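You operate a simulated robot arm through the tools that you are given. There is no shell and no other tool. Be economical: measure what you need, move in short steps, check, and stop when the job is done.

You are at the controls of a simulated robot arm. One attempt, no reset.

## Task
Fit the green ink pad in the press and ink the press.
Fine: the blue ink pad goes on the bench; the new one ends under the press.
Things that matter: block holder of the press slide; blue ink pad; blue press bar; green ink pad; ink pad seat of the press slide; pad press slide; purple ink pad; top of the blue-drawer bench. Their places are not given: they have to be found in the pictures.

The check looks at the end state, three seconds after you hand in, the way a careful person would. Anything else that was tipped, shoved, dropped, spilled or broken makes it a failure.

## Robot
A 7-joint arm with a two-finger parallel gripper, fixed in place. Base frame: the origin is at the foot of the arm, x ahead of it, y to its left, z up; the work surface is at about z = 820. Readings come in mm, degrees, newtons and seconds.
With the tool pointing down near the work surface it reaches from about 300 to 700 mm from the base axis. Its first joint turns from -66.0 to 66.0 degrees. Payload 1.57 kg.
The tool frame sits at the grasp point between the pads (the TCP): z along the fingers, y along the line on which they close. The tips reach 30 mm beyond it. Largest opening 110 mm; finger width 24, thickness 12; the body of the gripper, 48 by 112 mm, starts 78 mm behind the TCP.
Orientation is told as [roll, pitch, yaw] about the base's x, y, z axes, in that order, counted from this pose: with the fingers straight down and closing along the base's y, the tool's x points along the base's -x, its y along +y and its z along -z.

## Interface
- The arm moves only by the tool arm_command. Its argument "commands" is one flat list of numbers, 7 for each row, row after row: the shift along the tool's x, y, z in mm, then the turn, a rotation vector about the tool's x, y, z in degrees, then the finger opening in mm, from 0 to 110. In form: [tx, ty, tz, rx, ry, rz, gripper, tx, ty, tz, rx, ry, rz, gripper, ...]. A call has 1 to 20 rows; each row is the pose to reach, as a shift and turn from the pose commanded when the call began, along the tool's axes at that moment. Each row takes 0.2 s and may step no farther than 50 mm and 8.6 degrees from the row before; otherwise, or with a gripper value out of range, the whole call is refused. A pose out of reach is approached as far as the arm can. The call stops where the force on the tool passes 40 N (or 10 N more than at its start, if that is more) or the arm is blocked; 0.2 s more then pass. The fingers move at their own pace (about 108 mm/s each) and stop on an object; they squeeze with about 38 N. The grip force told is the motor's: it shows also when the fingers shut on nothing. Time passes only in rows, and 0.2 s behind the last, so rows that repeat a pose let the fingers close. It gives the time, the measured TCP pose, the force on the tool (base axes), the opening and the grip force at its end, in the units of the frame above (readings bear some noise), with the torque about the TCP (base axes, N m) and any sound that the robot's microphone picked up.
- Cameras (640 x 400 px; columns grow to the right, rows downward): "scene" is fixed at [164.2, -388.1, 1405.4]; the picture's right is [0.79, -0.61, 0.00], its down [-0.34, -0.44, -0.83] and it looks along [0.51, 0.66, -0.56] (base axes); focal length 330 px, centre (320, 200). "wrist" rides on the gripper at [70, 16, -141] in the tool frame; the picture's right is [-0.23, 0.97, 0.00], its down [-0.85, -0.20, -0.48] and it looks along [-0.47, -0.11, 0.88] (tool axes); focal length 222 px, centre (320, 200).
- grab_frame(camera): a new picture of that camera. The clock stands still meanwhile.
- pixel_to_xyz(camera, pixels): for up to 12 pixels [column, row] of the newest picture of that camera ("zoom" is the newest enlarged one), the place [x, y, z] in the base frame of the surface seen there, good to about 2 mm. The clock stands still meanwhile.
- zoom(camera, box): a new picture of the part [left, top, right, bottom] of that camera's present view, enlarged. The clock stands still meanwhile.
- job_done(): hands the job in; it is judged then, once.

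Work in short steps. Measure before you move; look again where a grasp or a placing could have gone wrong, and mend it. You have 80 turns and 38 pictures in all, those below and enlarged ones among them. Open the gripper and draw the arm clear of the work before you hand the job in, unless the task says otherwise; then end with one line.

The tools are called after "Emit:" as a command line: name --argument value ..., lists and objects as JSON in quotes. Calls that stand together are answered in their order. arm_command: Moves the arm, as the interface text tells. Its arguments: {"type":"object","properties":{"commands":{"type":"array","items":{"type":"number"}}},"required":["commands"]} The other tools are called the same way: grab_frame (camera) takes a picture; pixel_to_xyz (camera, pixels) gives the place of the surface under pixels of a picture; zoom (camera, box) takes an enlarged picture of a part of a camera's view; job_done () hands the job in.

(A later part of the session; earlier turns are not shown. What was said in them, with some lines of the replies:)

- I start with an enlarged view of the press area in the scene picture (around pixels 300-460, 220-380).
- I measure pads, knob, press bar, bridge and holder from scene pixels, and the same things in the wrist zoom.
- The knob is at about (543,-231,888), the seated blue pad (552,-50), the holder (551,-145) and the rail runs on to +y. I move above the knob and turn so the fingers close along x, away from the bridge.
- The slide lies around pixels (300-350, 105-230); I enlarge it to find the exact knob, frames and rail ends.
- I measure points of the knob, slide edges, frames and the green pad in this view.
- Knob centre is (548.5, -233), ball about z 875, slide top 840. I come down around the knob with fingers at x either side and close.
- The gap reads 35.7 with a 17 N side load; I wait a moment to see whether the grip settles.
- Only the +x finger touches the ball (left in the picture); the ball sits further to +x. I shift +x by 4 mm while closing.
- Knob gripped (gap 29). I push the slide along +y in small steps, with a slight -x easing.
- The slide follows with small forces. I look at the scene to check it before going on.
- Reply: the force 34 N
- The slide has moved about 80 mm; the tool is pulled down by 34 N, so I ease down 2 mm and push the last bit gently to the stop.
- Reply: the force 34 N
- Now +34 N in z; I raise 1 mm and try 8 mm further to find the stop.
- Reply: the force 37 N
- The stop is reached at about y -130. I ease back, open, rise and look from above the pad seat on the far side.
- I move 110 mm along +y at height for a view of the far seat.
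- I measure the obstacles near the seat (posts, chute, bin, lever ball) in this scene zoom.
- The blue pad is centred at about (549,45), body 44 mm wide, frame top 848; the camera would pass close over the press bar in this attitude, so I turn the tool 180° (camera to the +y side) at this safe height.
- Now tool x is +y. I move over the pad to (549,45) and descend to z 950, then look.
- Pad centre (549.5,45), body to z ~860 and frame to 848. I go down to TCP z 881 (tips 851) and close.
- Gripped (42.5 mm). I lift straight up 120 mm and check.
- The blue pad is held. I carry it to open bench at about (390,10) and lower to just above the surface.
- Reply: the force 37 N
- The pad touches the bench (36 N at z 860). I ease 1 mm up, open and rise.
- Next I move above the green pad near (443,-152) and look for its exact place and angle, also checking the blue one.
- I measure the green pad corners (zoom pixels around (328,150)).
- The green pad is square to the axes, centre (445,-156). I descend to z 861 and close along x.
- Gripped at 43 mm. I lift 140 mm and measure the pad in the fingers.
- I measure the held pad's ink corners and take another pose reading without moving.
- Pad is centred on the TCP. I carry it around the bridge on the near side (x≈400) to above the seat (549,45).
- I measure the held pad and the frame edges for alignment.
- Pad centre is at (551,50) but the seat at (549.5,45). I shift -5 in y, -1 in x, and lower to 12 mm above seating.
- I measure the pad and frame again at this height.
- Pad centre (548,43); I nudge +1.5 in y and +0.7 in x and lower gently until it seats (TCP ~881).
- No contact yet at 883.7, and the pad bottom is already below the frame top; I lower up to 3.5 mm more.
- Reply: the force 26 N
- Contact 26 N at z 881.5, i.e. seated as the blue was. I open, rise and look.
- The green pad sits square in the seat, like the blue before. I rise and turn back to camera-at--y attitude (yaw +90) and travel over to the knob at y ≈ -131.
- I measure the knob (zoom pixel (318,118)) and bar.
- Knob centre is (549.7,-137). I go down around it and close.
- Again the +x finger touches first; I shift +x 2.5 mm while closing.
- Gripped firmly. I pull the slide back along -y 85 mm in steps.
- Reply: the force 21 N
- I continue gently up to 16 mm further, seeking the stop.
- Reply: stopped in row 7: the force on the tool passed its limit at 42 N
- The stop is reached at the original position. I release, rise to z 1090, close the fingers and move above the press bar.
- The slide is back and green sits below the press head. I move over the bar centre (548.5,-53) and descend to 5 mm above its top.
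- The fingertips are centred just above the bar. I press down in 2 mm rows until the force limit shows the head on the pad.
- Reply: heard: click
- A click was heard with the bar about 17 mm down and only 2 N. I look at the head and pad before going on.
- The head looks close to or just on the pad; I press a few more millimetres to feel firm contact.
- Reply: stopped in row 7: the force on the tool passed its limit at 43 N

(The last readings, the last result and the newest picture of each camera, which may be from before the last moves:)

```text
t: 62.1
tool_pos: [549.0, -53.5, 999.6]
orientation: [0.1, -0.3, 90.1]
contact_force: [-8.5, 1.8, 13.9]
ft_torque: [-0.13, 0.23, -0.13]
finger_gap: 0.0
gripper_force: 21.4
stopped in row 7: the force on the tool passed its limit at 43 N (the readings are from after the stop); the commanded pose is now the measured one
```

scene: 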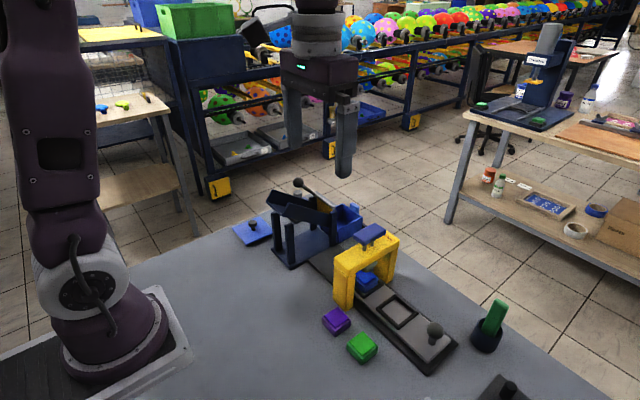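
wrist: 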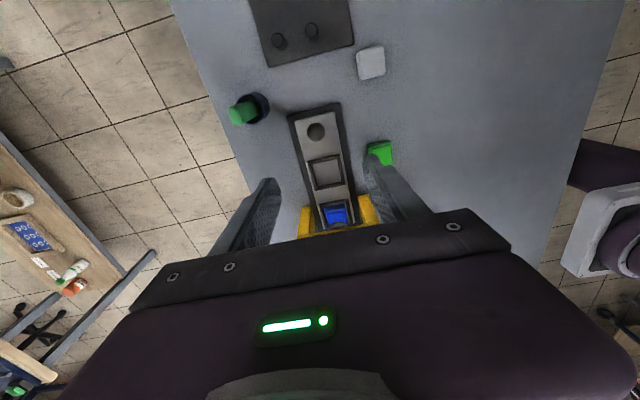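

Firm contact at 43 N. I hold a moment, then lift off and look.

Emit:
arm_command --commands '[0, 0, 0, 0, 0, 0, 0, 0, 0, 0, 0, 0, 0, 0, 0, 0, -5, 0, 0, 0, 0, 0, 0, -10, 0, 0, 0, 0, 0, 0, -15, 0, 0, 0, 0, 0, 0, -20, 0, 0, 0, 0, 0, 0, -50, 0, 0, 0, 0, 0, 0, -100, 0, 0, 0, 0, 45, 0, -130, 0, 0, 0, 30, 95, 0, -150, 0, 0, 0, 70, 145, 0, -150, 0, 0, 0, 70, 145, 0, -150, 0, 0, 0, 70]'

Emit:
zoom --camera "scene" --box '[280, 200, 480, 360]'

Emit:
zoom --camera "wrist" --box '[200, 80, 440, 240]'

```text
refused: row 9 steps farther than a row can; nothing moved
```

```text
2.50 times, centred on (380, 280) of scene
```

zoom: 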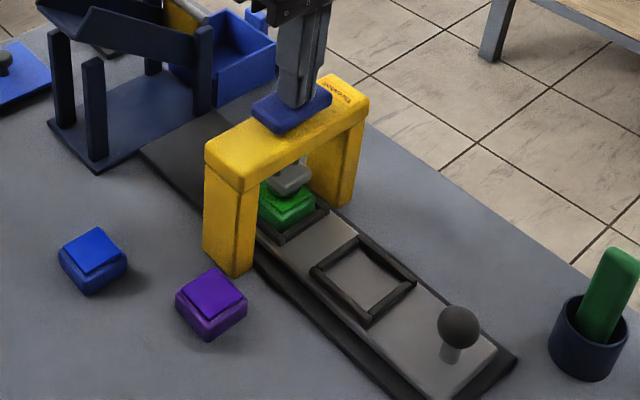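

```text
2.50 times, centred on (320, 160) of wrist
```

zoom: 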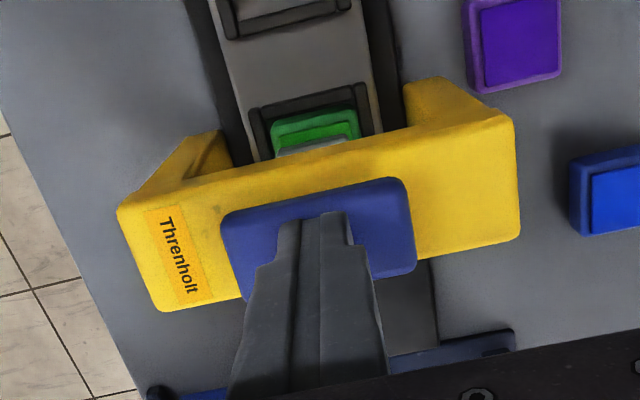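

The head rests on the green pad. One step was too long; I repeat the lift-off with shorter steps.

Emit:
arm_command --commands '[0, 0, 0, 0, 0, 0, 0, 0, 0, 0, 0, 0, 0, 0, 0, 0, -5, 0, 0, 0, 0, 0, 0, -10, 0, 0, 0, 0, 0, 0, -15, 0, 0, 0, 0, 0, 0, -20, 0, 0, 0, 0, 0, 0, -50, 0, 0, 0, 0, 0, 0, -95, 0, 0, 0, 0, 30, 0, -130, 0, 0, 0, 30, 70, 0, -150, 0, 0, 0, 70, 110, 0, -150, 0, 0, 0, 70, 110, 0, -150, 0, 0, 0, 70]'

Emit:
zoom --camera "scene" --box '[280, 200, 480, 360]'

Emit:
zoom --camera "wrist" --box '[200, 80, 440, 240]'

```text
t: 64.7
tool_pos: [550.2, -165.2, 1147.6]
orientation: [0.1, -0.3, 90.1]
contact_force: [0.6, -0.3, 0.3]
ft_torque: [0.01, -0.02, 0.01]
finger_gap: 69.8
gripper_force: 0.0
```

```text
2.50 times, centred on (380, 280) of scene
```

zoom: 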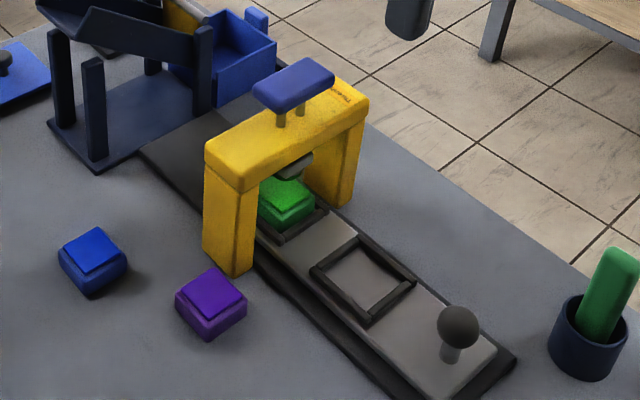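

```text
2.50 times, centred on (320, 160) of wrist
```

zoom: 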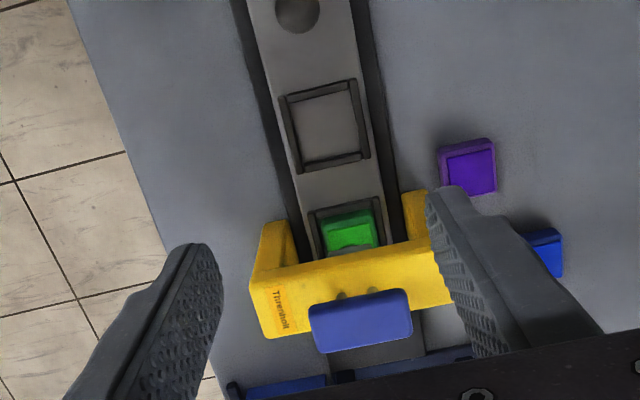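

The bar has sprung back, the green pad is seated under the head, and blue and purple stand on the bench. One check that the slide and pad positions match the start.

Emit:
pixel_to_xyz --camera "zoom" --pixels '[[325, 122], [298, 10], [345, 230], [465, 165], [545, 255]]'

```text
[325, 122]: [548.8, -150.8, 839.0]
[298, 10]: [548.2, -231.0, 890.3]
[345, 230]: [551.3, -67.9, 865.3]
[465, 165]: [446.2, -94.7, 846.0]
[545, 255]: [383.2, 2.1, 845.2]
```

Everything is in place: the knob is at y ≈ -231 as at the start, and the green pad's top is at z 865. The arm is clear and open, so I hand in.

Emit:
job_done

```text
The job is handed in.
```

The green ink pad is seated under the press and I pressed the bar down onto it once (43 N, with a click). The blue ink pad is on the bench, and the arm is clear with the gripper open.
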